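You operate a simulated robot arm through the tools that you are given. There is no shell and no other tool. Be economical: measure what you need, move in short steps, check, and stop when the job is done.

The job below is to be done with a simulated two-armed robot. You get a single attempt, and the scene is never put back.

JOB
Stack the gauge block labelled "85 mm" from the top of the press bench on top of the gauge block labelled "70 mm". Then open the spare drawer, put the teal tag labelled "Heavy" from the top of the press bench in the inside of the spare drawer, then shut the drawer. Then open the table drawer. Do these in the order given.

The check looks at the end state, three seconds after you hand in, the way a careful person would. Anything else that was tipped, shoved, dropped, spilled or broken makes it a failure.

ROBOT AND FRAMES
Two 7-joint arms with two-finger parallel grippers on one trunk, on a base that drives. Base frame: it is fixed to the floor where the robot stands at the start and does not move with it; the origin is under the middle of the robot, x ahead of it, y to its left, z up. Units: m, degrees, N and s.
The left shoulder is at the start at [0.07, 0.134, 1.151], the right one opposite. With the tool pointing down near the work surface each hand reaches from about 0.1 to 0.64 m from the robot's upright axis, wherever it stands, measured 20 degrees to its own side. Places, roughly: inside of the spare drawer [1, -1.8, 0.2]; spare drawer [1, -1.8, 0.3]; table drawer [0.5, -1.8, 0.6]; teal tag [0.75, 2, 0.75]. Payload 1.57 kg a hand.
The TCP of each hand is the grasp point between the finger pads, 0.03 m short of the fingertips. In the tool frame z runs along the fingers and y along their closing line. The gripper opens to 0.08 m. The fingers are 0.017 m wide and 0.012 m thick; the gripper's body (0.04 by 0.082 m) begins 0.08 m behind the TCP.
Orientation is that of the tool frame in the base frame, as [roll, pitch, yaw] about the fixed x, y, z axes, in that order (R = Rz(yaw) Ry(pitch) Rx(roll)). With the fingers straight down and closing along the base's y, the tool's x points along the base's -x, its y along +y and its z along -z.

CONTROLS
- The arms move only by the tool move_arm. It takes "left_moves", "right_moves" or both (then of equal length, played together; a hand with none holds still); each is one flat list of numbers, 7 for each row, row after row: the turn, a rotation vector about the tool's x, y, z in degrees, then the shift along the tool's x, y, z in cm, then the closure in counts, from 0 (fully open) to 255 (shut). In form: [wx, wy, wz, tx, ty, tz, claw, wx, wy, wz, tx, ty, tz, claw, ...]. A call has 1 to 8 rows; each row is the pose to reach, as a shift and turn from the pose commanded when the call began, along the tool's axes at that moment. Each row takes 0.2 s and may step no farther than 0.05 m and 8.6 degrees from the row before; otherwise, or with a gripper value out of range, the whole call is refused. A pose out of reach is approached as far as the arm can. The call stops where the force on the tool passes 40 N (or 10 N more than at its start, if that is more) or the arm is blocked; 0.2 s more then pass. The fingers move at their own pace (about 0.153 m/s each) and stop on an object; they squeeze with about 42 N. The grip force told is the motor's: it shows also when the fingers shut on nothing. Time passes only in rows, and 0.2 s behind the last, so rows that repeat a pose let the fingers close. The reply holds the time, the measured pose of the TCP, the force on the tool along the base axes, the opening and the grip force, in the units named above and with some noise, with the torque about the TCP (base axes, N m) and any sound that the robot's microphone picked up.
- Cameras (640 x 400 px; columns grow to the right, rows downward): "scene" is now at [0.134, 0.0012, 1.3673]; the picture's right is [0.02, -1.00, 0.00], its down [-0.69, -0.02, -0.73] and it looks along [0.73, 0.02, -0.69] (base axes); focal length 282 px, centre (320, 200). "left" rides on the left gripper at [0.072, 0.007, -0.122] in its tool frame; the picture's right is [-0.09, 1.00, 0.00], its down [-0.84, -0.08, -0.54] and it looks along [-0.54, -0.05, 0.84] (tool axes); focal length 238 px, centre (320, 200). "right" rides on the right gripper at [0.072, -0.007, -0.122] in its tool frame; the picture's right is [0.09, 1.00, 0.00], its down [-0.84, 0.08, -0.54] and it looks along [-0.54, 0.05, 0.84] (tool axes); focal length 238 px, centre (320, 200). There is no depth. A picture from a camera that has moved, and an enlarged one, comes with that camera's place and axes in the base frame and with its lens.
- grab_frame(camera): a new picture of that camera. No time passes.
- lift_body(by): slides the trunk up (or, below 0, down) by that many m; the arms and the scene camera ride with it, the base frame stays. It gives what a move gives, with no picture.
- roll_base(legs): drives the robot by 1 to 6 legs, each [ahead, left, turn to the left] in m, m and degrees, along the robot's own axes; the way and the turn of a leg run together, so that a leg with both is an arc; at most 1.5 m and 180 degrees a leg. The arms and the cameras ride along, it lands a little off, and it stops where it bumps. It gives what a move gives.
- pan_tilt(pan, tilt): turns the head with the scene camera to pan (to the left, within 86 degrees either way) and tilt (down, from -29 to 69), counted from straight ahead of the robot. It gives what a move gives.
- enlarge(camera, box): a new picture of the part [left, top, right, bottom] of that camera's present view, enlarged. No time passes.
- sign_off(): hands the job in; it is judged then, once.

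Work in short steps. Places have to be worked out from the pictures, the camera data and where the tool is seen: move nearer, look again, correct. Check each grasp and each placing, and mend what went wrong. You have 165 turns and 122 pictures in all, those below and enlarged ones among them. Open the grippers and draw the arms clear of the work before you hand the job in, unless the task says otherwise; then end with one line.

The tools are called after "Request:" as a command line: name --argument value ..., lists and objects as JSON in quotes. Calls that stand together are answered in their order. move_arm: Moves the arms, as the interface text tells. Its arguments: {"type":"object","properties":{"left_moves":{"type":"array","items":{"type":"number"}},"right_moves":{"type":"array","items":{"type":"number"}}},"required":[]} The other tools are called the same way: lift_body (by) slides the trunk up or down; roll_base (legs) drives the base; pan_tilt (pan, tilt) turns the head that bears the scene camera; grab_frame (camera) takes a picture; enlarge (camera, box) takes an enlarged picture of a part of a camera's view; sign_off () hands the job in.

At the start:

```text
time_s: 0.0
left_tcp_pos: [0.4086, 0.1575, 1.0962]
left_tcp_rot: [180.0, 0.0, -180.0]
left_wrist_force: [0.3, -0.4, -0.7]
left_torque: [-0.01, 0.02, -0.01]
left_grip_width: 0.08
left_finger_force: 0.0
right_tcp_pos: [0.4238, -0.1504, 1.1391]
right_tcp_rot: [-180.0, 0.0, 179.9]
right_wrist_force: [-0.2, 0.2, -0.5]
right_torque: [-0.02, -0.01, -0.02]
right_grip_width: 0.0803
right_finger_force: 0.1
trunk travel left (down, up): [-0.725, 0.215]
robot x, y, heading: [0.0011, -0.002, -0.0]
head pan, tilt: [1.3, 43.4]
```

scene: 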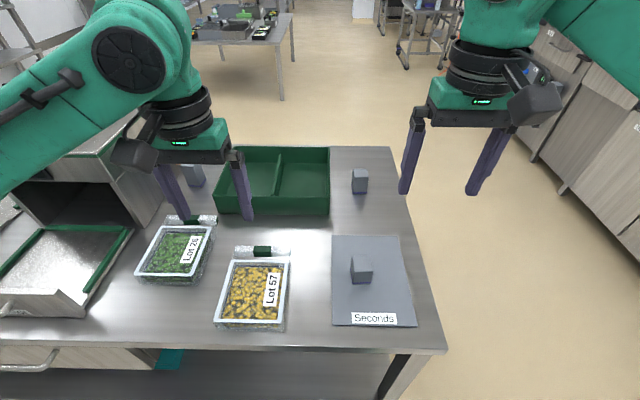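
right: 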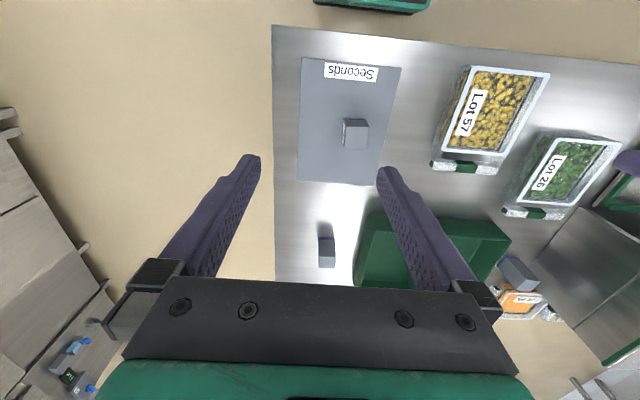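
left: 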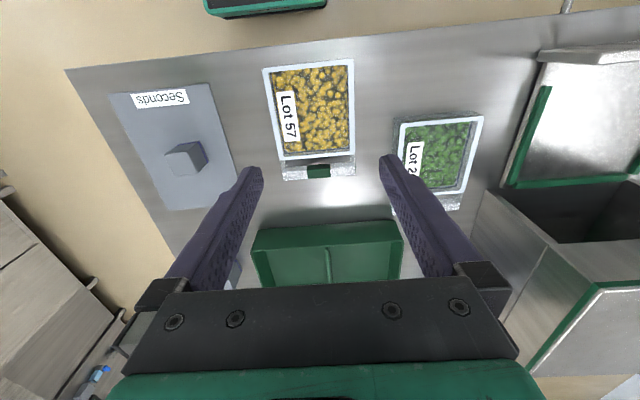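

The bench ahead is not obviously the press bench; the tag is roughly at [0.75, 2, 0.75]. I look left and right with the head first.

Request:
pan_tilt --pan 70 --tilt 20

Request:
grab_frame --camera "scene"

Request:
pan_tilt --pan -60 --tilt 20

Request:
grab_frame --camera "scene"

```text
time_s: 1.4
left_tcp_pos: [0.4074, 0.1583, 1.0966]
left_tcp_rot: [-180.0, 0.0, 180.0]
left_wrist_force: [-0.8, -0.9, 1.0]
left_torque: [-0.01, 0.02, -0.03]
left_grip_width: 0.08
left_finger_force: 0.1
right_tcp_pos: [0.4238, -0.1497, 1.1388]
right_tcp_rot: [180.0, 0.0, 180.0]
right_wrist_force: [0.2, 0.7, -0.4]
right_torque: [0.02, 0.02, 0.0]
right_grip_width: 0.0803
right_finger_force: 0.0
trunk travel left (down, up): [-0.725, 0.215]
robot x, y, heading: [-0.0036, -0.0012, -0.2]
head pan, tilt: [70.0, 20.0]
```

```text
118 pictures are left
camera scene: at [0.0834, 0.0868, 1.4036], right [0.94, -0.34, 0.0], down [-0.12, -0.32, -0.94], along [0.32, 0.88, -0.34], focal length 282 px, centre (320, 200)
```

scene: 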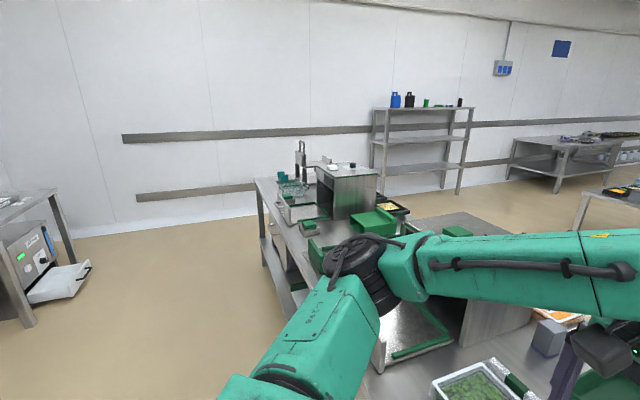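

```text
time_s: 3.5
left_tcp_pos: [0.4073, 0.1569, 1.0968]
left_tcp_rot: [180.0, 0.0, -179.9]
left_wrist_force: [0.0, 0.3, -0.1]
left_torque: [0.03, -0.03, -0.03]
left_grip_width: 0.0799
left_finger_force: 0.1
right_tcp_pos: [0.4239, -0.1503, 1.1391]
right_tcp_rot: [-180.0, 0.0, -180.0]
right_wrist_force: [0.5, -0.1, -0.1]
right_torque: [-0.01, -0.01, -0.01]
right_grip_width: 0.0798
right_finger_force: 0.0
trunk travel left (down, up): [-0.725, 0.215]
robot x, y, heading: [-0.0017, -0.0009, 0.1]
head pan, tilt: [-60.0, 20.0]
```

```text
117 pictures are left
camera scene: at [0.0981, -0.0813, 1.4036], right [-0.87, -0.5, 0.0], down [-0.17, 0.3, -0.94], along [0.47, -0.81, -0.34], focal length 282 px, centre (320, 200)
```

scene: 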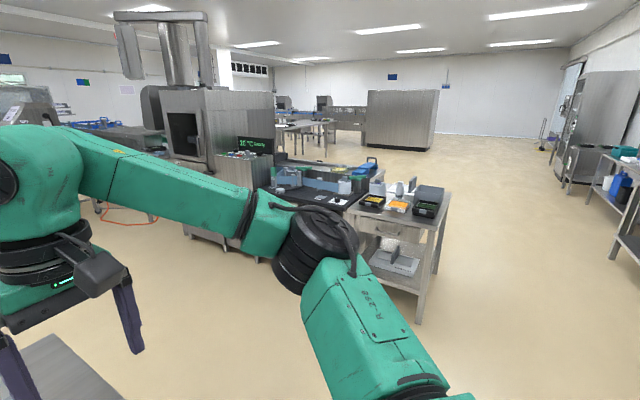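

The press bench stands to the left (edge near x≈0.35, y≈1.5–2.5). I back off, drive left along, and look ahead.

Request:
roll_base --legs '[[-0.45, 0, 0], [0, 1.0, 0], [0, 1.0, 0]]'

Request:
pan_tilt --pan 0 --tilt 35

Request:
grab_frame --camera "scene"

```text
time_s: 15.8
left_tcp_pos: [-0.0509, 2.1578, 1.0962]
left_tcp_rot: [-179.9, 0.0, -179.9]
left_wrist_force: [-0.5, -0.4, -0.7]
left_torque: [-0.01, 0.01, 0.02]
left_grip_width: 0.0798
left_finger_force: 0.1
right_tcp_pos: [-0.0357, 1.8494, 1.1383]
right_tcp_rot: [180.0, 0.0, 180.0]
right_wrist_force: [-0.2, -0.1, 0.0]
right_torque: [0.01, 0.01, 0.0]
right_grip_width: 0.0798
right_finger_force: 0.1
trunk travel left (down, up): [-0.725, 0.215]
robot x, y, heading: [-0.4606, 2.0016, -0.1]
head pan, tilt: [-60.0, 20.0]
```

```text
time_s: 17.1
left_tcp_pos: [-0.0502, 2.1567, 1.0961]
left_tcp_rot: [-180.0, 0.0, -179.9]
left_wrist_force: [-0.6, 0.4, -0.5]
left_torque: [0.02, 0.02, -0.01]
left_grip_width: 0.08
left_finger_force: 0.0
right_tcp_pos: [-0.0346, 1.8513, 1.1384]
right_tcp_rot: [-180.0, 0.0, 180.0]
right_wrist_force: [0.5, 0.6, 0.4]
right_torque: [-0.03, -0.02, 0.01]
right_grip_width: 0.0799
right_finger_force: 0.0
trunk travel left (down, up): [-0.725, 0.215]
robot x, y, heading: [-0.4583, 1.9995, -0.3]
head pan, tilt: [0.0, 35.0]
```

```text
116 pictures are left
camera scene: at [-0.3196, 2.0004, 1.3798], right [0.0, -1.0, 0.0], down [-0.57, 0.0, -0.82], along [0.82, 0.0, -0.57], focal length 282 px, centre (320, 200)
```

scene: 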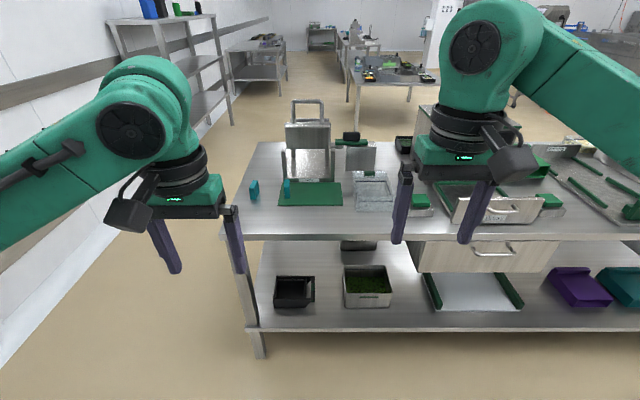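

The press bench is ahead. I zoom in on its top to identify objects.

Request:
enlarge --camera "scene" --box '[230, 90, 430, 240]'

Request:
enlarge --camera "scene" --box '[400, 110, 640, 260]'

```text
2.67 times, centred on (330, 165) of scene
camera zoom: at [-0.3196, 2.0004, 1.3798], right [0.0, -1.0, 0.0], down [-0.57, 0.0, -0.82], along [0.82, 0.0, -0.57], focal length 751 px, centre (293, 293)
```

zoom: 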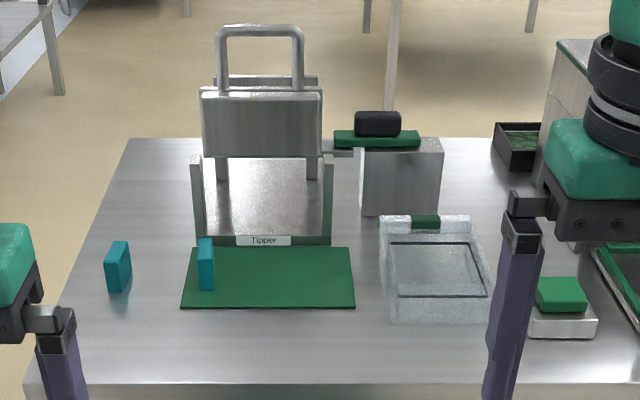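

```text
2.67 times, centred on (520, 185) of scene
camera zoom: at [-0.3196, 2.0004, 1.3798], right [0.0, -1.0, 0.0], down [-0.57, 0.0, -0.82], along [0.82, 0.0, -0.57], focal length 751 px, centre (-213, 240)
```

zoom: 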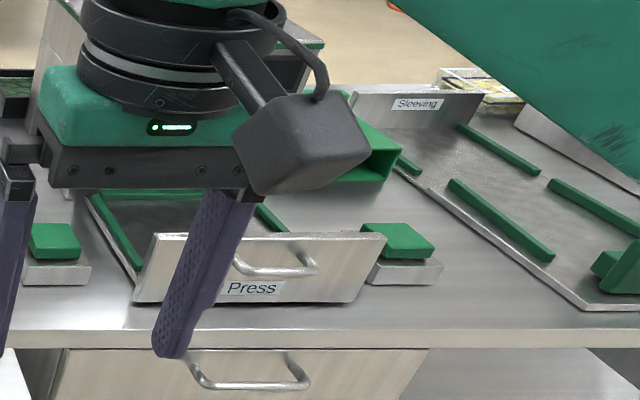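

Two teal tags at about [0.67, 2.27] and [0.68, 2.13]; gauge blocks not seen yet. I drive ahead to be near the bench and look with all cameras.

Request:
roll_base --legs '[[0.5, 0, 0]]'

Request:
grab_frame --camera "left"

Request:
grab_frame --camera "right"

Request:
pan_tilt --pan -20 --tilt 40

Request:
grab_frame --camera "scene"

```text
time_s: 20.1
left_tcp_pos: [0.4495, 2.1574, 1.0974]
left_tcp_rot: [180.0, -0.1, -179.9]
left_wrist_force: [-0.3, 0.8, 0.5]
left_torque: [0.0, -0.04, 0.0]
left_grip_width: 0.08
left_finger_force: 0.0
right_tcp_pos: [0.465, 1.851, 1.1395]
right_tcp_rot: [-179.9, 0.0, 180.0]
right_wrist_force: [-0.1, -0.3, -0.4]
right_torque: [0.01, 0.04, -0.04]
right_grip_width: 0.0801
right_finger_force: 0.0
trunk travel left (down, up): [-0.725, 0.215]
robot x, y, heading: [0.0417, 2.001, -0.1]
head pan, tilt: [0.0, 35.0]
```

```text
113 pictures are left
camera left: at [0.378, 2.1649, 1.2186], right [0.09, 1.0, 0.0], down [0.84, -0.08, 0.54], along [0.54, -0.05, -0.84], focal length 238 px, centre (320, 200)
```

left: 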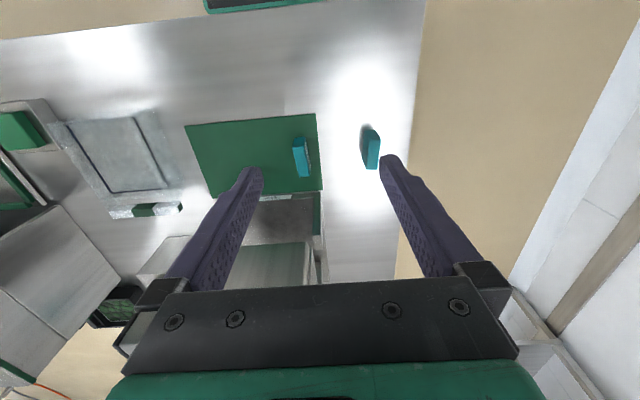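

```text
112 pictures are left
camera right: at [0.3934, 1.8453, 1.2615], right [-0.09, 1.0, 0.0], down [0.84, 0.08, 0.54], along [0.54, 0.05, -0.84], focal length 238 px, centre (320, 200)
```

right: 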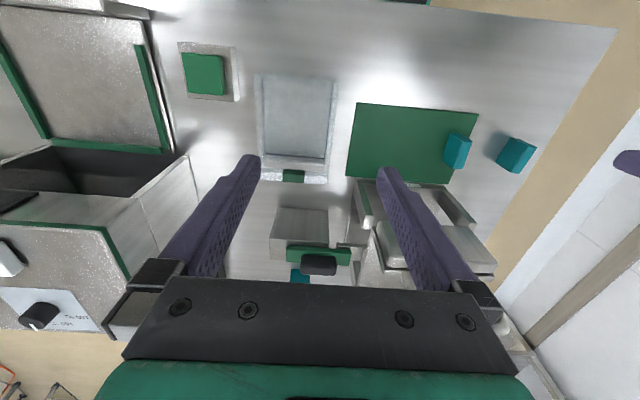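

```text
time_s: 20.9
left_tcp_pos: [0.4514, 2.1591, 1.0967]
left_tcp_rot: [-179.9, 0.0, -179.8]
left_wrist_force: [0.3, -0.5, -0.8]
left_torque: [0.01, 0.0, 0.05]
left_grip_width: 0.08
left_finger_force: 0.1
right_tcp_pos: [0.4659, 1.8507, 1.1382]
right_tcp_rot: [180.0, 0.1, 180.0]
right_wrist_force: [0.7, 0.5, 0.1]
right_torque: [0.01, 0.0, -0.01]
right_grip_width: 0.08
right_finger_force: 0.0
trunk travel left (down, up): [-0.725, 0.215]
robot x, y, heading: [0.0384, 1.9972, 0.1]
head pan, tilt: [-20.0, 40.0]
```

```text
111 pictures are left
camera scene: at [0.1738, 1.9717, 1.3722], right [-0.34, -0.94, 0.0], down [-0.6, 0.22, -0.77], along [0.72, -0.26, -0.64], focal length 282 px, centre (320, 200)
```

scene: 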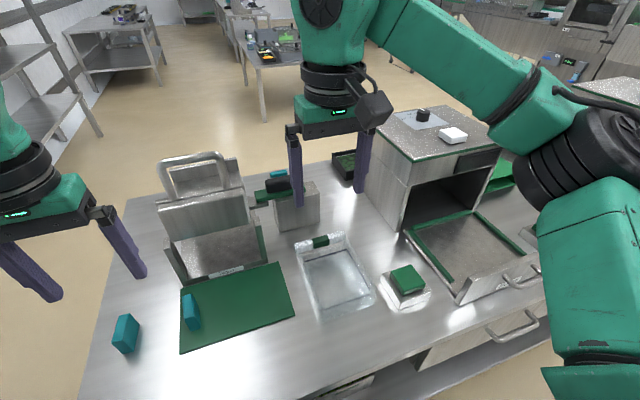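

I zoom on the teal objects and on the thing behind the tipper to identify labels.

Request:
enlarge --camera "scene" --box '[90, 260, 250, 360]'

Request:
enlarge --camera "left" --box '[270, 110, 430, 210]'

Request:
enlarge --camera "right" --box '[240, 200, 400, 300]'

```text
4.00 times, centred on (170, 310) of scene
camera zoom: at [0.1738, 1.9717, 1.3722], right [-0.34, -0.94, 0.0], down [-0.6, 0.22, -0.77], along [0.72, -0.26, -0.64], focal length 1126 px, centre (920, -240)
```

zoom: 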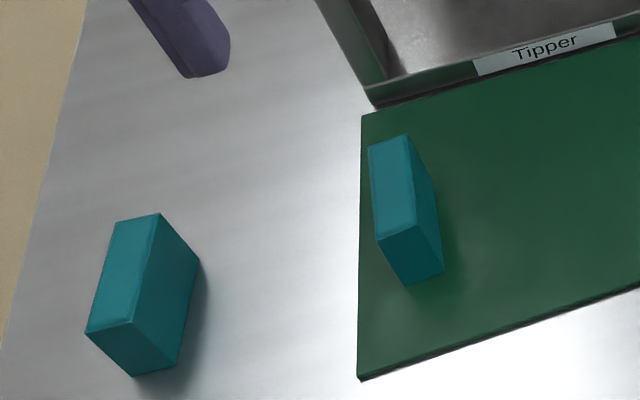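

```text
4.00 times, centred on (350, 160) of left
camera zoom: at [0.379, 2.1649, 1.2183], right [0.09, 1.0, 0.0], down [0.84, -0.08, 0.54], along [0.54, -0.05, -0.84], focal length 953 px, centre (200, 360)
```

zoom: 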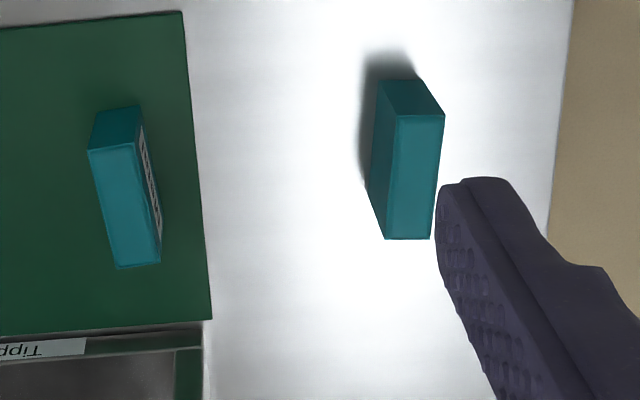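

```text
4.00 times, centred on (320, 250) of right
camera zoom: at [0.3944, 1.8453, 1.2612], right [-0.09, 1.0, 0.0], down [0.84, 0.08, 0.54], along [0.54, 0.05, -0.84], focal length 953 px, centre (320, 0)
```

zoom: 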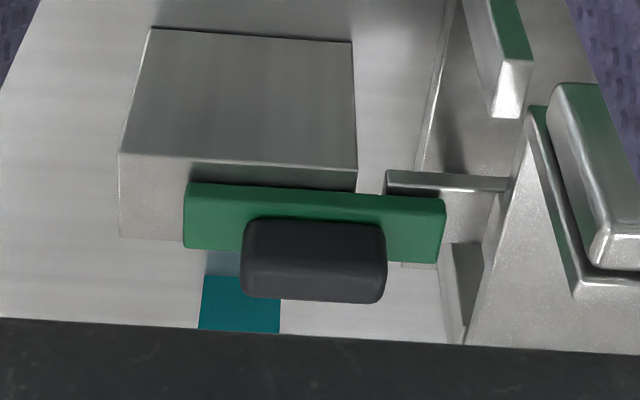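

Labels face +y, and more things sit behind the tipper/stand. I lift the trunk and look from higher.

Request:
lift_body --by 0.21

Request:
pan_tilt --pan 5 --tilt 45

Request:
grab_frame --camera "scene"

Request:
grab_frame --camera "right"

Request:
grab_frame --camera "left"

```text
time_s: 23.1
left_tcp_pos: [0.4505, 2.1589, 1.3063]
left_tcp_rot: [180.0, 0.0, -179.8]
left_wrist_force: [0.2, 0.6, -0.1]
left_torque: [0.0, 0.03, -0.03]
left_grip_width: 0.0801
left_finger_force: 0.2
right_tcp_pos: [0.4666, 1.8512, 1.3485]
right_tcp_rot: [179.9, 0.0, 180.0]
right_wrist_force: [0.5, -0.6, 0.5]
right_torque: [-0.01, 0.01, 0.0]
right_grip_width: 0.0797
right_finger_force: 0.0
trunk travel left (down, up): [-0.935, 0.005]
robot x, y, heading: [0.0432, 2.0026, -0.1]
head pan, tilt: [-20.0, 40.0]
```

```text
time_s: 24.0
left_tcp_pos: [0.451, 2.158, 1.3075]
left_tcp_rot: [-179.9, 0.1, -179.9]
left_wrist_force: [0.3, 0.2, -0.4]
left_torque: [-0.01, -0.02, -0.01]
left_grip_width: 0.08
left_finger_force: 0.0
right_tcp_pos: [0.4662, 1.8508, 1.3485]
right_tcp_rot: [179.9, 0.0, -179.9]
right_wrist_force: [-0.6, 0.4, 0.2]
right_torque: [-0.01, 0.01, 0.0]
right_grip_width: 0.08
right_finger_force: 0.0
trunk travel left (down, up): [-0.935, 0.005]
robot x, y, heading: [0.04, 2.0013, 0.1]
head pan, tilt: [5.0, 45.0]
```

```text
107 pictures are left
camera scene: at [0.1747, 2.0077, 1.575], right [0.09, -1.0, 0.0], down [-0.7, -0.06, -0.71], along [0.7, 0.06, -0.71], focal length 282 px, centre (320, 200)
```

scene: 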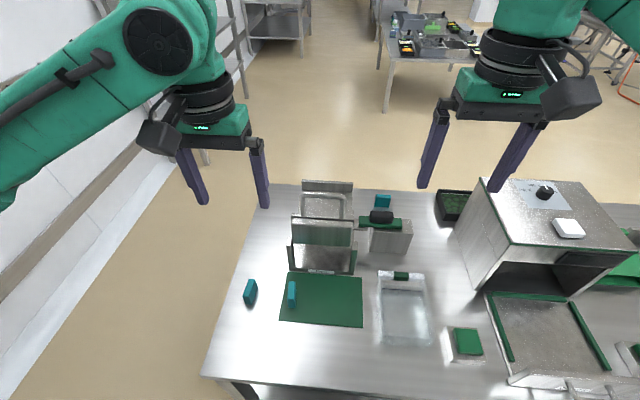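

```text
106 pictures are left
camera right: at [0.3943, 1.8453, 1.4712], right [-0.09, 1.0, 0.0], down [0.84, 0.08, 0.54], along [0.54, 0.05, -0.84], focal length 238 px, centre (320, 200)
```

right: 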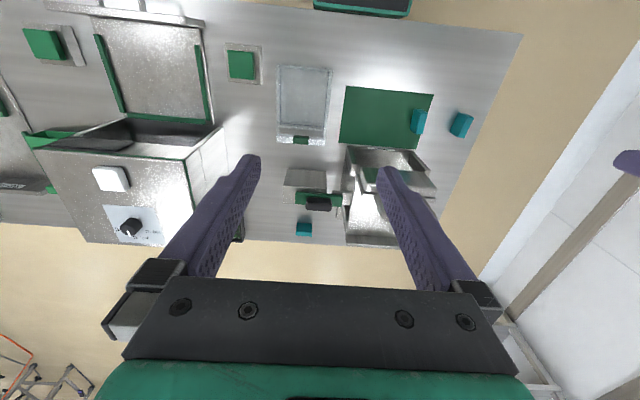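

```text
105 pictures are left
camera left: at [0.3789, 2.1649, 1.4284], right [0.09, 1.0, 0.0], down [0.84, -0.08, 0.54], along [0.54, -0.05, -0.84], focal length 238 px, centre (320, 200)
```

left: 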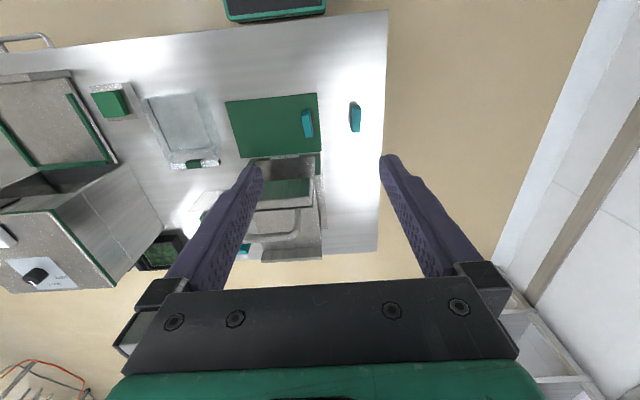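

Three teal tags, no gauge block seen yet. I look at the right half of this bench and the gap to the first bench.

Request:
pan_tilt --pan -50 --tilt 40

Request:
grab_frame --camera "scene"

Request:
enlarge --camera "right" --box '[260, 120, 480, 260]'

```text
time_s: 25.3
left_tcp_pos: [0.451, 2.16, 1.3073]
left_tcp_rot: [180.0, -0.1, -179.9]
left_wrist_force: [0.1, -0.9, 0.2]
left_torque: [-0.02, -0.05, 0.01]
left_grip_width: 0.0798
left_finger_force: 0.0
right_tcp_pos: [0.4666, 1.8516, 1.3489]
right_tcp_rot: [180.0, -0.1, 179.9]
right_wrist_force: [0.2, 0.2, 0.5]
right_torque: [0.03, 0.02, 0.0]
right_grip_width: 0.0801
right_finger_force: 0.0
trunk travel left (down, up): [-0.935, 0.005]
robot x, y, heading: [0.0426, 2.002, -0.1]
head pan, tilt: [-50.0, 40.0]
```

```text
104 pictures are left
camera scene: at [0.1485, 1.9356, 1.5822], right [-0.77, -0.64, 0.0], down [-0.41, 0.49, -0.77], along [0.49, -0.59, -0.64], focal length 282 px, centre (320, 200)
```

scene: 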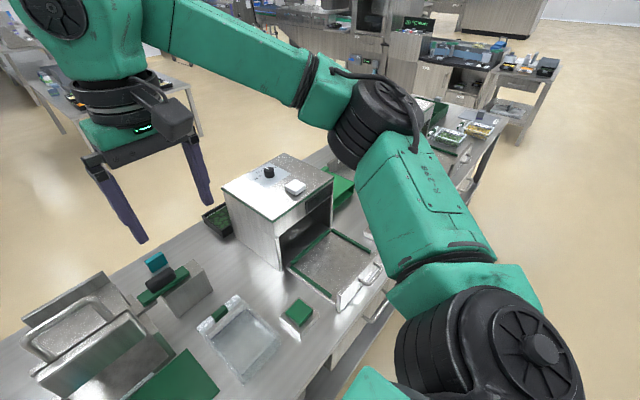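

```text
2.86 times, centred on (370, 190) of right
camera zoom: at [0.3943, 1.8454, 1.4712], right [-0.09, 1.0, 0.0], down [0.84, 0.08, 0.54], along [0.54, 0.05, -0.84], focal length 681 px, centre (177, 229)
```

zoom: 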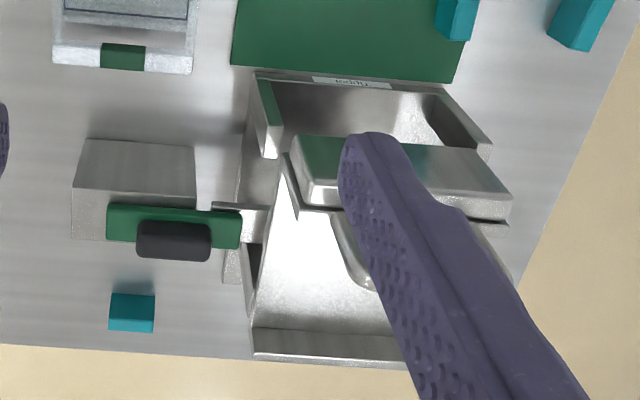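

It is one long bench; the grey blocks at the right end (near the start pose) must be the gauge blocks. I return there and look closely.

Request:
roll_base --legs '[[-0.4, 0, 0], [0, -1.0, 0], [0, -1.0, 0], [0.4, 0, 0]]'

Request:
pan_tilt --pan 0 --tilt 50

Request:
grab_frame --camera "scene"

Request:
grab_frame --camera "right"

Request:
grab_frame --camera "left"

```text
time_s: 39.5
left_tcp_pos: [0.4549, 0.163, 1.3076]
left_tcp_rot: [179.9, 0.1, -179.6]
left_wrist_force: [-0.6, 0.8, -0.3]
left_torque: [-0.01, -0.06, 0.03]
left_grip_width: 0.0801
left_finger_force: 0.0
right_tcp_pos: [0.4727, -0.1439, 1.3494]
right_tcp_rot: [-180.0, 0.2, -179.4]
right_wrist_force: [-0.6, -0.1, 0.2]
right_torque: [-0.02, 0.0, 0.0]
right_grip_width: 0.08
right_finger_force: 0.1
trunk travel left (down, up): [-0.935, 0.005]
robot x, y, heading: [0.0512, 0.0043, 0.6]
head pan, tilt: [-50.0, 40.0]
```

```text
time_s: 40.6
left_tcp_pos: [0.457, 0.1623, 1.3075]
left_tcp_rot: [-180.0, 0.0, -179.5]
left_wrist_force: [0.0, -0.5, 0.2]
left_torque: [0.01, 0.01, -0.01]
left_grip_width: 0.0801
left_finger_force: 0.1
right_tcp_pos: [0.4757, -0.1457, 1.3484]
right_tcp_rot: [180.0, 0.2, -179.6]
right_wrist_force: [0.1, 0.6, 0.4]
right_torque: [0.02, -0.01, 0.0]
right_grip_width: 0.0803
right_finger_force: 0.0
trunk travel left (down, up): [-0.935, 0.005]
robot x, y, heading: [0.0499, 0.0017, 0.5]
head pan, tilt: [0.0, 50.0]
```

```text
102 pictures are left
camera scene: at [0.1789, 0.0027, 1.5681], right [0.01, -1.0, 0.0], down [-0.77, -0.01, -0.64], along [0.64, 0.01, -0.77], focal length 282 px, centre (320, 200)
```

scene: 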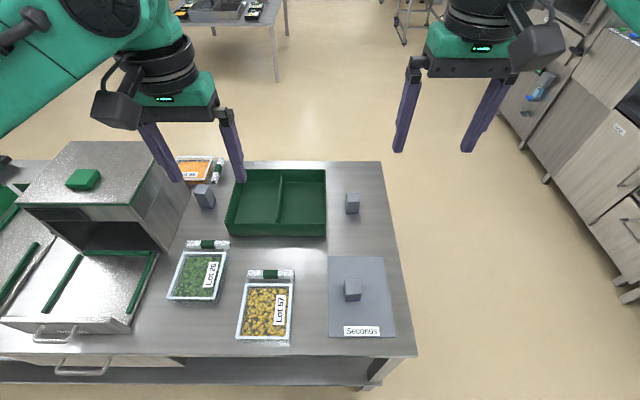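

```text
101 pictures are left
camera right: at [0.4037, -0.1508, 1.4714], right [-0.1, 0.99, 0.0], down [0.84, 0.08, 0.54], along [0.54, 0.05, -0.84], focal length 238 px, centre (320, 200)
```

right: 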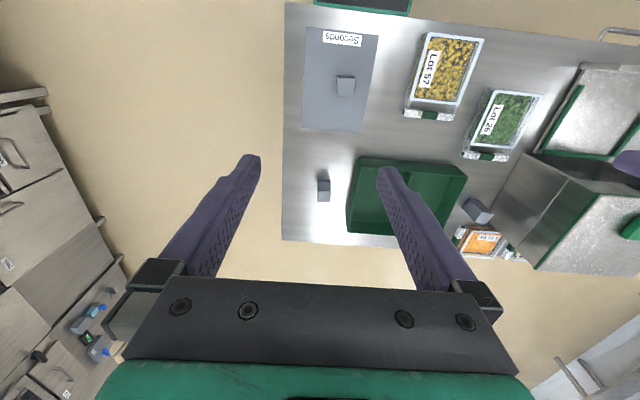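

```text
100 pictures are left
camera left: at [0.3858, 0.1686, 1.4285], right [0.08, 1.0, 0.0], down [0.84, -0.07, 0.54], along [0.54, -0.05, -0.84], focal length 238 px, centre (320, 200)
```

left: 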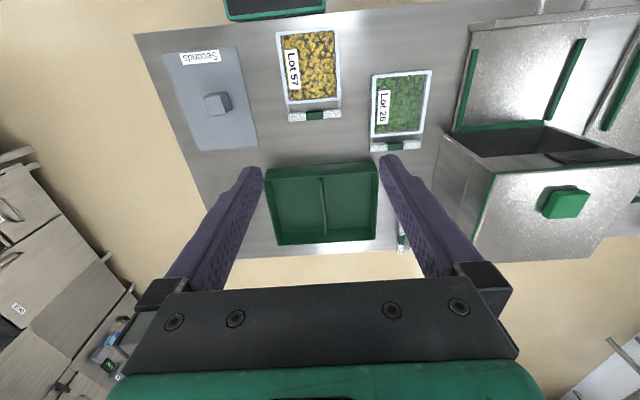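

Three grey blocks: A on the Seconds mat, B behind it, C left of the green tray. I zoom for labels.

Request:
enlarge --camera "scene" --box '[320, 180, 400, 310]'

Request:
enlarge --camera "scene" --box '[170, 170, 250, 220]'

Request:
enlarge --camera "right" --box '[290, 60, 390, 210]'

Request:
enlarge --camera "right" --box '[440, 180, 520, 240]'

```text
3.08 times, centred on (360, 245) of scene
camera zoom: at [0.1789, 0.0027, 1.5681], right [0.01, -1.0, 0.0], down [-0.77, -0.01, -0.64], along [0.64, 0.01, -0.77], focal length 866 px, centre (197, 62)
```

zoom: 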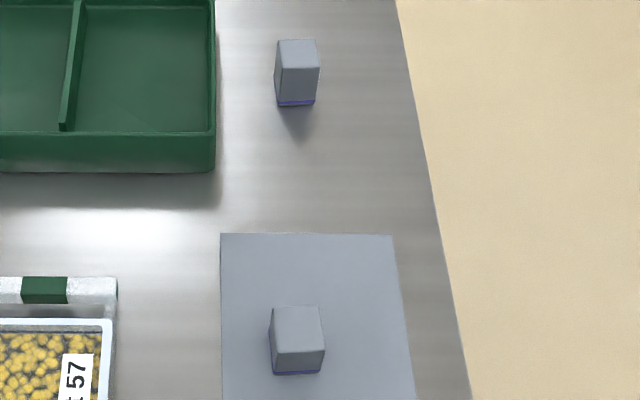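

```text
8.00 times, centred on (210, 195) of scene
camera zoom: at [0.1789, 0.0027, 1.5681], right [0.01, -1.0, 0.0], down [-0.77, -0.01, -0.64], along [0.64, 0.01, -0.77], focal length 2252 px, centre (1200, 240)
```

zoom: 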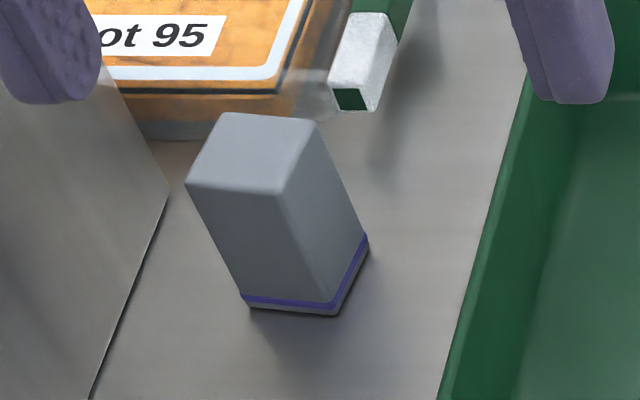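

```text
2.67 times, centred on (340, 135) of right
camera zoom: at [0.4037, -0.1508, 1.4714], right [-0.1, 0.99, 0.0], down [0.84, 0.08, 0.54], along [0.54, 0.05, -0.84], focal length 636 px, centre (267, 373)
```

zoom: 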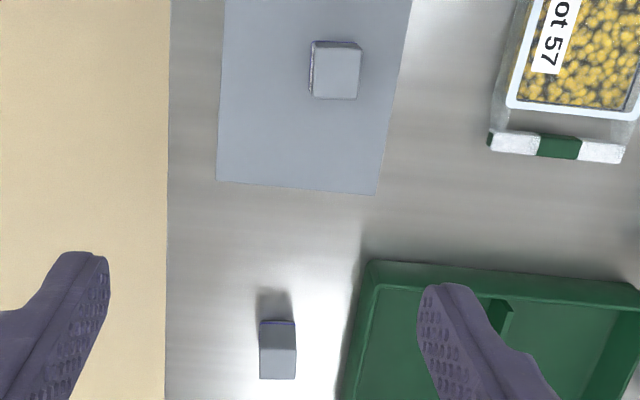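

```text
6.67 times, centred on (480, 210) of right
camera zoom: at [0.4037, -0.1508, 1.4714], right [-0.1, 0.99, 0.0], down [0.84, 0.08, 0.54], along [0.54, 0.05, -0.84], focal length 1589 px, centre (-747, 133)
```

zoom: 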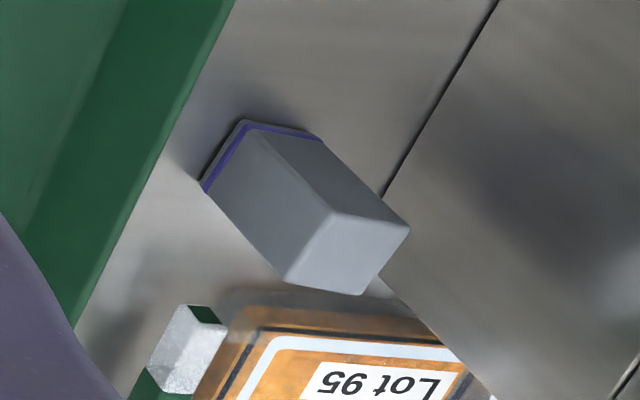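

No labels on tops or near faces; approx A [0.46,-0.07], B [0.77,-0.09], C [0.80,0.40]. I turn both hands by 90° so their cameras look at A and B from the right and left sides.

Request:
move_arm --right_moves '[0, 0, -8.5, -1.56, -0.81, 4, 0, 0, 0, -17, -3.12, -1.62, 8, 0, 0, 0, -25.5, -4.7, -2.4, 12, 0, 0, 0, -34, -6.25, -3.25, 16, 0, 0, 0, -42.5, -7.8, -4, 20, 0, 0, 0, -51, -9.4, -4.9, 24, 0, 0, 0, -59.5, -10.9, -5.7, 28, 0, 0, 0, -68, -12.5, -6.5, 32, 0]' --left_moves '[0, 0, 8.5, -1.8, -1.25, 3.5, 0, 0, 0, 17, -3.6, -2.5, 7, 0, 0, 0, 25.5, -5.4, -3.75, 10.5, 0, 0, 0, 34, -7.2, -5, 14, 0, 0, 0, 42.5, -9, -6.2, 17.4, 0, 0, 0, 51, -10.8, -7.5, 20.8, 0, 0, 0, 59.5, -12.6, -8.7, 24.3, 0, 0, 0, 68, -14.5, -10, 27.7, 0]'

Request:
grab_frame --camera "right"

Request:
grab_frame --camera "left"

```text
time_s: 42.4
left_tcp_pos: [0.606, 0.0653, 1.0283]
left_tcp_rot: [-179.9, 0.1, 112.3]
left_wrist_force: [0.1, -0.4, 0.4]
left_torque: [-0.01, 0.01, -0.01]
left_grip_width: 0.08
left_finger_force: 0.1
right_tcp_pos: [0.4081, -0.1116, 1.104]
right_tcp_rot: [-177.1, 1.0, -122.7]
right_wrist_force: [0.1, 0.1, 0.9]
right_torque: [-0.02, 0.01, -0.02]
right_grip_width: 0.0803
right_finger_force: 0.0
right hand out of reach, approached as far as the arm can: row 4, 5, 6, 7, 8
trunk travel left (down, up): [-0.935, 0.005]
robot x, y, heading: [0.0505, 0.0022, 0.4]
head pan, tilt: [0.0, 50.0]
```

```text
95 pictures are left
camera right: at [0.3695, -0.1741, 1.2246], right [-0.89, 0.46, -0.05], down [0.36, 0.75, 0.55], along [0.29, 0.47, -0.83], focal length 238 px, centre (320, 200)
```

right: 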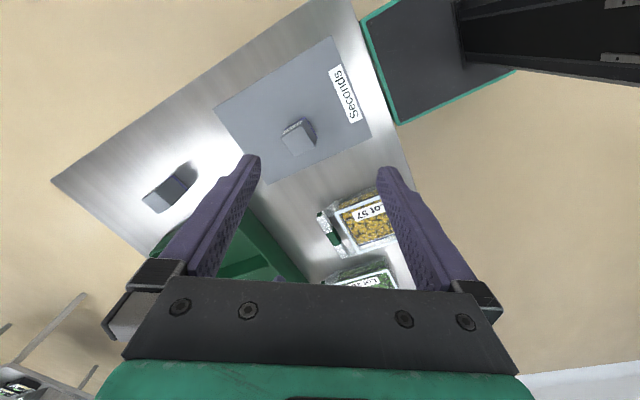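

```text
94 pictures are left
camera left: at [0.585, 0.134, 1.1503], right [0.96, 0.29, 0.0], down [0.25, -0.8, 0.54], along [0.16, -0.52, -0.84], focal length 238 px, centre (320, 200)
```

left: 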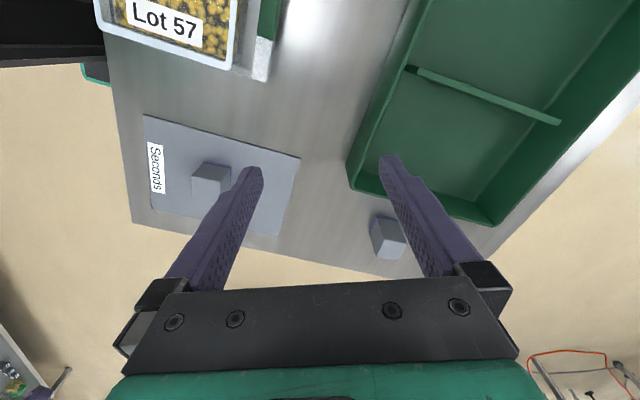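

Good. I zoom on the sides of A and B seen from the right hand.

Request:
enlarge --camera "right" --box '[270, 100, 350, 170]'

Request:
enlarge --camera "right" --box '[130, 150, 210, 220]'

Request:
enlarge --camera "left" --box '[180, 150, 420, 270]'

```text
5.71 times, centred on (310, 135) of right
camera zoom: at [0.3695, -0.1741, 1.2246], right [-0.89, 0.46, -0.05], down [0.36, 0.75, 0.55], along [0.29, 0.47, -0.83], focal length 1362 px, centre (377, 571)
```

zoom: 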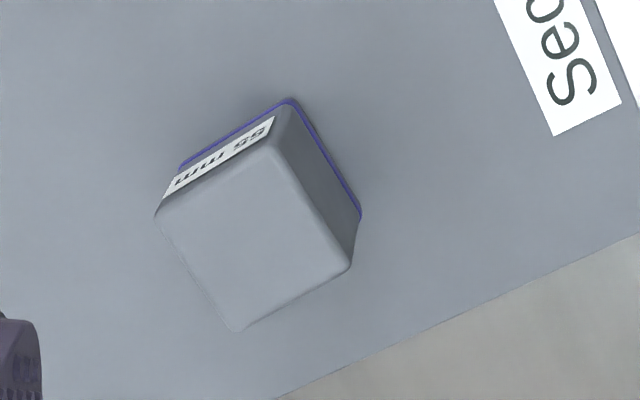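

```text
5.71 times, centred on (170, 185) of right
camera zoom: at [0.3695, -0.1741, 1.2246], right [-0.89, 0.46, -0.05], down [0.36, 0.75, 0.55], along [0.29, 0.47, -0.83], focal length 1362 px, centre (1177, 286)
```

zoom: 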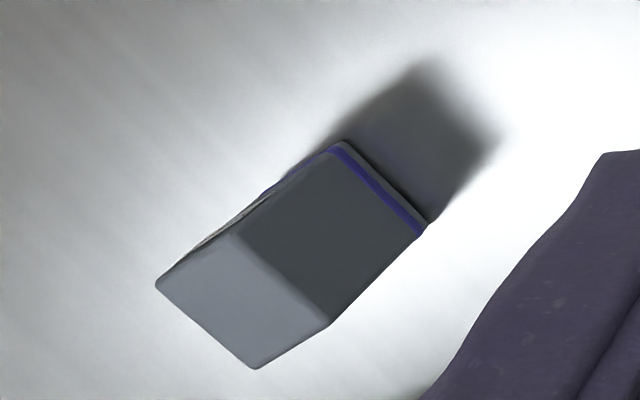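

```text
2.67 times, centred on (300, 210) of left
camera zoom: at [0.585, 0.134, 1.1503], right [0.96, 0.29, 0.0], down [0.25, -0.8, 0.54], along [0.16, -0.52, -0.84], focal length 636 px, centre (373, 173)
```

zoom: 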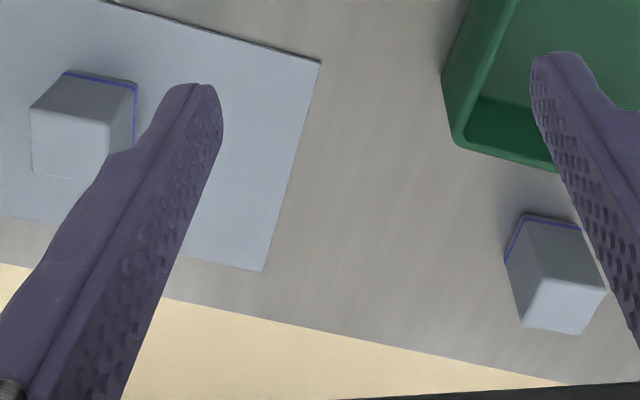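

A is "55 mm" (label on its -y face), so B and C are the 70/85 blocks; they lie far back and are better reached from behind the bench (x>1). I first raise and straighten the hands.

Request:
move_arm --right_moves '[0, 0, 8.5, 0, 0, -3, 0, 0, 0, 17, 0, 0, -6, 0, 0, 0, 25.5, 0, 0, -9, 0, 0, 0, 34, 0, 0, -12, 0, 0, 0, 42.5, 0, 0, -15, 0, 0, 0, 51, 0, 0, -18, 0, 0, 0, 59.5, 0, 0, -20, 0, 0, 0, 68, 0, 0, -20, 0]' --left_moves '[0, 0, -8.5, 0, 0, -3, 0, 0, 0, -17, 0, 0, -6, 0, 0, 0, -25.5, 0, 0, -9, 0, 0, 0, -34, 0, 0, -12, 0, 0, 0, -42.5, 0, 0, -15, 0, 0, 0, -51, 0, 0, -18, 0, 0, 0, -59.5, 0, 0, -20, 0, 0, 0, -68, 0, 0, -20, 0]'

```text
time_s: 44.2
left_tcp_pos: [0.6048, 0.0648, 1.2303]
left_tcp_rot: [-180.0, 0.0, -179.3]
left_wrist_force: [-0.5, 0.2, 0.4]
left_torque: [-0.02, -0.01, 0.02]
left_grip_width: 0.0801
left_finger_force: 0.0
right_tcp_pos: [0.3978, -0.1074, 1.304]
right_tcp_rot: [-179.7, 3.1, 169.2]
right_wrist_force: [0.3, -0.2, 0.6]
right_torque: [0.01, -0.04, 0.02]
right_grip_width: 0.0801
right_finger_force: 0.1
trunk travel left (down, up): [-0.935, 0.005]
robot x, y, heading: [0.0519, 0.0019, 0.5]
head pan, tilt: [0.0, 50.0]
```

I tidy both hands to a symmetric tucked pose, then drive around the right end of the bench.

Request:
move_arm --right_moves '[0, 1.5, -5.4, 0, -1.5, 0, 0, 0, 3.1, -10.8, 0, -3, 0, 0, 0, 3.1, -10.8, 0, -3, 0, 0, 0, 3.1, -10.8, 0, -3, 0, 0]' --left_moves '[0, 0, 0, 4.5, 2, 0, 0, 0, 0, 0, 9, 4, 0, 0, 0, 0, 0, 13.5, 6, 0, 0, 0, 0, 0, 18, 8, 0, 0]'

Request:
roll_base --legs '[[-0.5, 0, 0], [0, -0.85, 0]]'

Request:
pan_tilt --pan -15 --tilt 25

Request:
grab_frame --camera "scene"

```text
time_s: 45.2
left_tcp_pos: [0.4202, 0.144, 1.2313]
left_tcp_rot: [-179.9, 0.0, -179.4]
left_wrist_force: [-0.3, 0.1, 0.2]
left_torque: [-0.01, -0.04, 0.01]
left_grip_width: 0.08
left_finger_force: 0.0
right_tcp_pos: [0.3899, -0.135, 1.3042]
right_tcp_rot: [-179.4, 0.0, -180.0]
right_wrist_force: [-0.4, 0.6, 0.2]
right_torque: [0.01, -0.04, 0.02]
right_grip_width: 0.0801
right_finger_force: 0.0
trunk travel left (down, up): [-0.935, 0.005]
robot x, y, heading: [0.055, 0.0053, 0.3]
head pan, tilt: [0.0, 50.0]
```

```text
time_s: 52.3
left_tcp_pos: [-0.0737, -0.7139, 1.2312]
left_tcp_rot: [-179.9, -0.1, -179.3]
left_wrist_force: [0.4, 0.0, 0.0]
left_torque: [-0.05, -0.01, 0.02]
left_grip_width: 0.08
left_finger_force: 0.0
right_tcp_pos: [-0.1042, -0.993, 1.3039]
right_tcp_rot: [-179.3, 0.0, 180.0]
right_wrist_force: [-0.5, 0.1, 0.2]
right_torque: [0.0, -0.01, -0.01]
right_grip_width: 0.08
right_finger_force: 0.1
trunk travel left (down, up): [-0.935, 0.005]
robot x, y, heading: [-0.4458, -0.8559, 0.5]
head pan, tilt: [0.0, 50.0]
```

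```text
time_s: 53.2
left_tcp_pos: [-0.0737, -0.7163, 1.2296]
left_tcp_rot: [179.9, 0.0, -179.4]
left_wrist_force: [0.3, 0.4, -1.2]
left_torque: [0.0, -0.04, -0.01]
left_grip_width: 0.0802
left_finger_force: 0.1
right_tcp_pos: [-0.104, -0.9945, 1.3035]
right_tcp_rot: [-179.4, 0.0, -179.9]
right_wrist_force: [0.4, 0.3, 0.5]
right_torque: [-0.01, -0.04, 0.01]
right_grip_width: 0.0802
right_finger_force: 0.0
trunk travel left (down, up): [-0.935, 0.005]
robot x, y, heading: [-0.4459, -0.8551, 0.4]
head pan, tilt: [-15.0, 25.0]
```

```text
90 pictures are left
camera scene: at [-0.3043, -0.8793, 1.6055], right [-0.25, -0.97, 0.0], down [-0.41, 0.11, -0.91], along [0.88, -0.22, -0.42], focal length 282 px, centre (320, 200)
```

scene: 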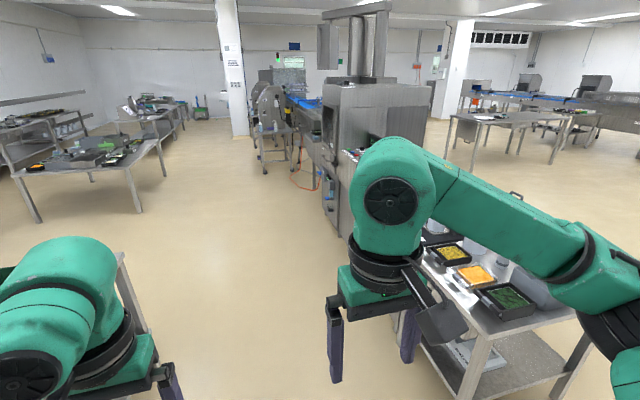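

The aisle is clear. I drive ahead beside the bench end and look left at the blocks' -y faces.

Request:
roll_base --legs '[[1.1, 0, 0]]'

Request:
pan_tilt --pan 86 --tilt 35

Request:
grab_frame --camera "scene"

```text
time_s: 58.8
left_tcp_pos: [1.017, -0.7025, 1.2302]
left_tcp_rot: [-180.0, 0.0, -179.2]
left_wrist_force: [0.3, -1.0, 0.6]
left_torque: [0.02, 0.0, 0.01]
left_grip_width: 0.0802
left_finger_force: 0.1
right_tcp_pos: [0.9869, -0.9799, 1.3038]
right_tcp_rot: [-179.4, 0.0, -179.7]
right_wrist_force: [-0.6, 0.0, -0.3]
right_torque: [0.02, -0.02, 0.02]
right_grip_width: 0.08
right_finger_force: 0.2
trunk travel left (down, up): [-0.935, 0.005]
robot x, y, heading: [0.6457, -0.8427, 0.7]
head pan, tilt: [-15.0, 25.0]
```

```text
time_s: 60.6
left_tcp_pos: [1.0166, -0.7009, 1.2294]
left_tcp_rot: [180.0, 0.1, -179.1]
left_wrist_force: [0.4, 0.2, 0.4]
left_torque: [0.01, -0.01, 0.01]
left_grip_width: 0.0802
left_finger_force: 0.0
right_tcp_pos: [0.9871, -0.9808, 1.3035]
right_tcp_rot: [-179.5, -0.1, -179.7]
right_wrist_force: [-0.1, -0.6, 1.2]
right_torque: [0.0, 0.0, -0.02]
right_grip_width: 0.0798
right_finger_force: 0.1
trunk travel left (down, up): [-0.935, 0.005]
robot x, y, heading: [0.6429, -0.8431, 0.7]
head pan, tilt: [85.9, 35.0]
```

```text
89 pictures are left
camera scene: at [0.7032, -0.755, 1.5898], right [1.0, -0.06, 0.0], down [-0.03, -0.57, -0.82], along [0.05, 0.82, -0.57], focal length 282 px, centre (320, 200)
```

scene: 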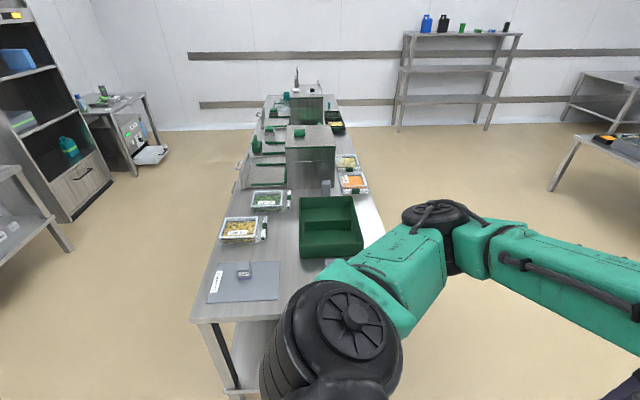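

Request:
enlarge --camera "scene" --box '[290, 160, 370, 210]'

Request:
enlarge --camera "scene" --box '[220, 240, 350, 310]'

```text
8.00 times, centred on (330, 185) of scene
camera zoom: at [0.7032, -0.755, 1.5898], right [1.0, -0.06, 0.0], down [-0.03, -0.57, -0.82], along [0.05, 0.82, -0.57], focal length 2252 px, centre (240, 320)
```

zoom: 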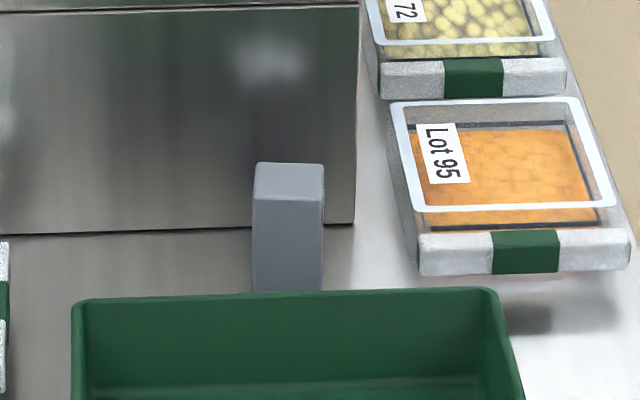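

```text
4.92 times, centred on (285, 275) of scene
camera zoom: at [0.7032, -0.755, 1.5898], right [1.0, -0.06, 0.0], down [-0.03, -0.57, -0.82], along [0.05, 0.82, -0.57], focal length 1386 px, centre (492, -169)
```

zoom: 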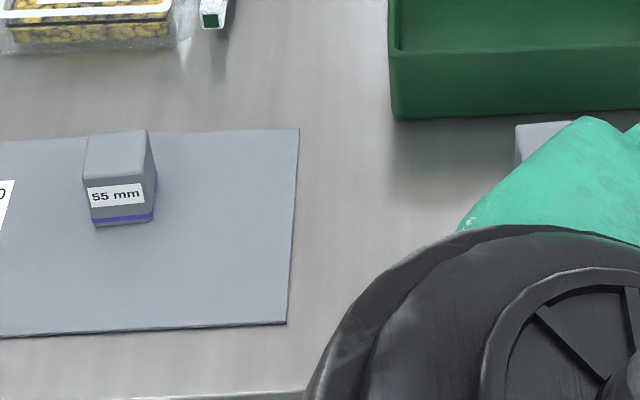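

C's label is not on its -y face. I continue around to the back of the bench and turn to face it.

Request:
roll_base --legs '[[0.95, 0, 0], [0, 1.0, 0], [0, 0, 180]]'

Request:
pan_tilt --pan 0 --tilt 40

Request:
grab_frame --camera "scene"

```text
time_s: 77.8
left_tcp_pos: [1.216, 0.0325, 1.231]
left_tcp_rot: [180.0, 0.0, 1.5]
left_wrist_force: [0.2, -0.1, 1.3]
left_torque: [-0.03, 0.03, -0.03]
left_grip_width: 0.0801
left_finger_force: 0.1
right_tcp_pos: [1.2424, 0.311, 1.3038]
right_tcp_rot: [-179.4, 0.0, 1.0]
right_wrist_force: [0.0, 0.5, -0.4]
right_torque: [0.0, -0.01, 0.01]
right_grip_width: 0.0799
right_finger_force: 0.0
trunk travel left (down, up): [-0.935, 0.005]
robot x, y, heading: [1.5837, 0.1787, -178.4]
head pan, tilt: [85.9, 35.0]
```

```text
time_s: 79.3
left_tcp_pos: [1.2154, 0.0319, 1.2304]
left_tcp_rot: [180.0, -0.1, 1.6]
left_wrist_force: [-1.0, -0.4, -0.8]
left_torque: [-0.04, 0.0, -0.01]
left_grip_width: 0.0801
left_finger_force: 0.1
right_tcp_pos: [1.2411, 0.3104, 1.3048]
right_tcp_rot: [-179.4, -0.1, 1.1]
right_wrist_force: [0.3, 0.4, -0.8]
right_torque: [-0.02, 0.02, -0.03]
right_grip_width: 0.08
right_finger_force: 0.0
trunk travel left (down, up): [-0.935, 0.005]
robot x, y, heading: [1.584, 0.179, -178.6]
head pan, tilt: [0.0, 40.0]
```

```text
86 pictures are left
camera scene: at [1.4503, 0.1733, 1.5822], right [-0.03, 1.0, 0.0], down [0.64, 0.02, -0.77], along [-0.77, -0.02, -0.64], focal length 282 px, centre (320, 200)
```

scene: 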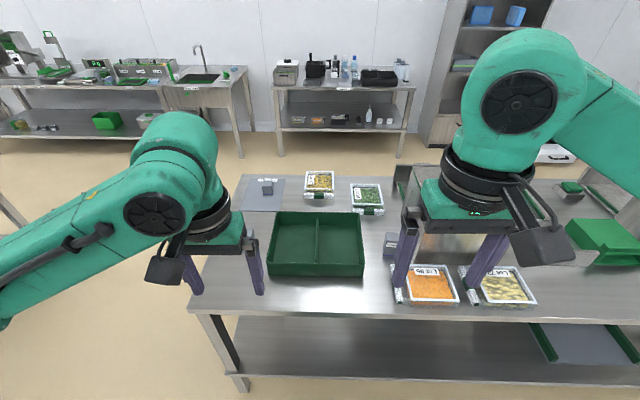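

I approach the bench by ~0.3 m and look with the hand cameras.

Request:
roll_base --legs '[[0.3, 0, -1.4]]'

Request:
grab_frame --camera "left"

Request:
grab_frame --camera "right"

```text
time_s: 81.4
left_tcp_pos: [0.9166, 0.0364, 1.2316]
left_tcp_rot: [-180.0, 0.1, 0.2]
left_wrist_force: [0.6, 0.1, 0.7]
left_torque: [-0.01, 0.01, 0.01]
left_grip_width: 0.0799
left_finger_force: 0.1
right_tcp_pos: [0.9495, 0.3138, 1.3049]
right_tcp_rot: [-179.4, 0.0, -0.2]
right_wrist_force: [0.2, 0.0, 0.0]
right_torque: [0.0, 0.02, -0.02]
right_grip_width: 0.0797
right_finger_force: 0.1
trunk travel left (down, up): [-0.935, 0.005]
robot x, y, heading: [1.2862, 0.173, -180.1]
head pan, tilt: [0.0, 40.0]
```

```text
85 pictures are left
camera left: at [0.9885, 0.0291, 1.3528], right [-0.09, -1.0, 0.0], down [-0.84, 0.07, 0.54], along [-0.54, 0.05, -0.84], focal length 238 px, centre (320, 200)
```

left: 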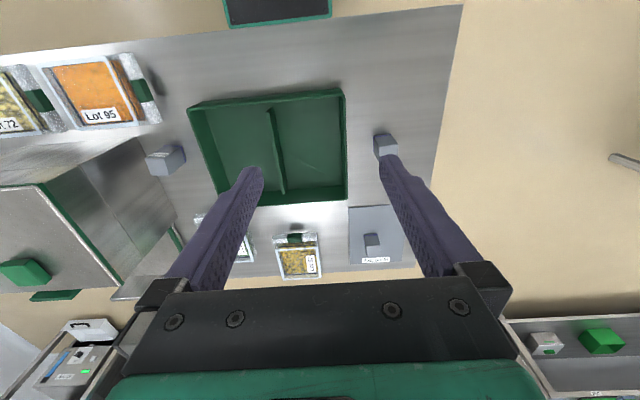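

```text
84 pictures are left
camera right: at [1.0214, 0.32, 1.4275], right [0.09, -1.0, -0.01], down [-0.84, -0.08, 0.54], along [-0.54, -0.04, -0.84], focal length 238 px, centre (320, 200)
```

right: 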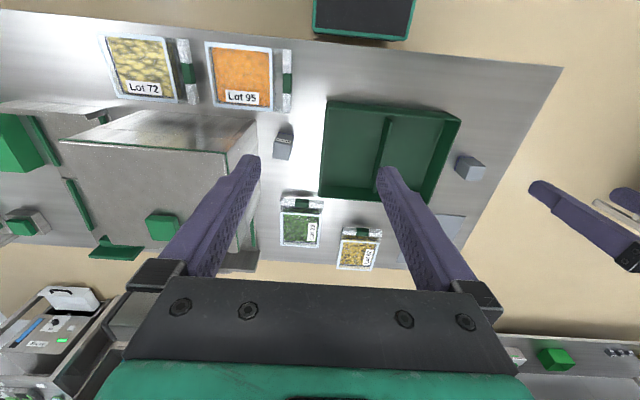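

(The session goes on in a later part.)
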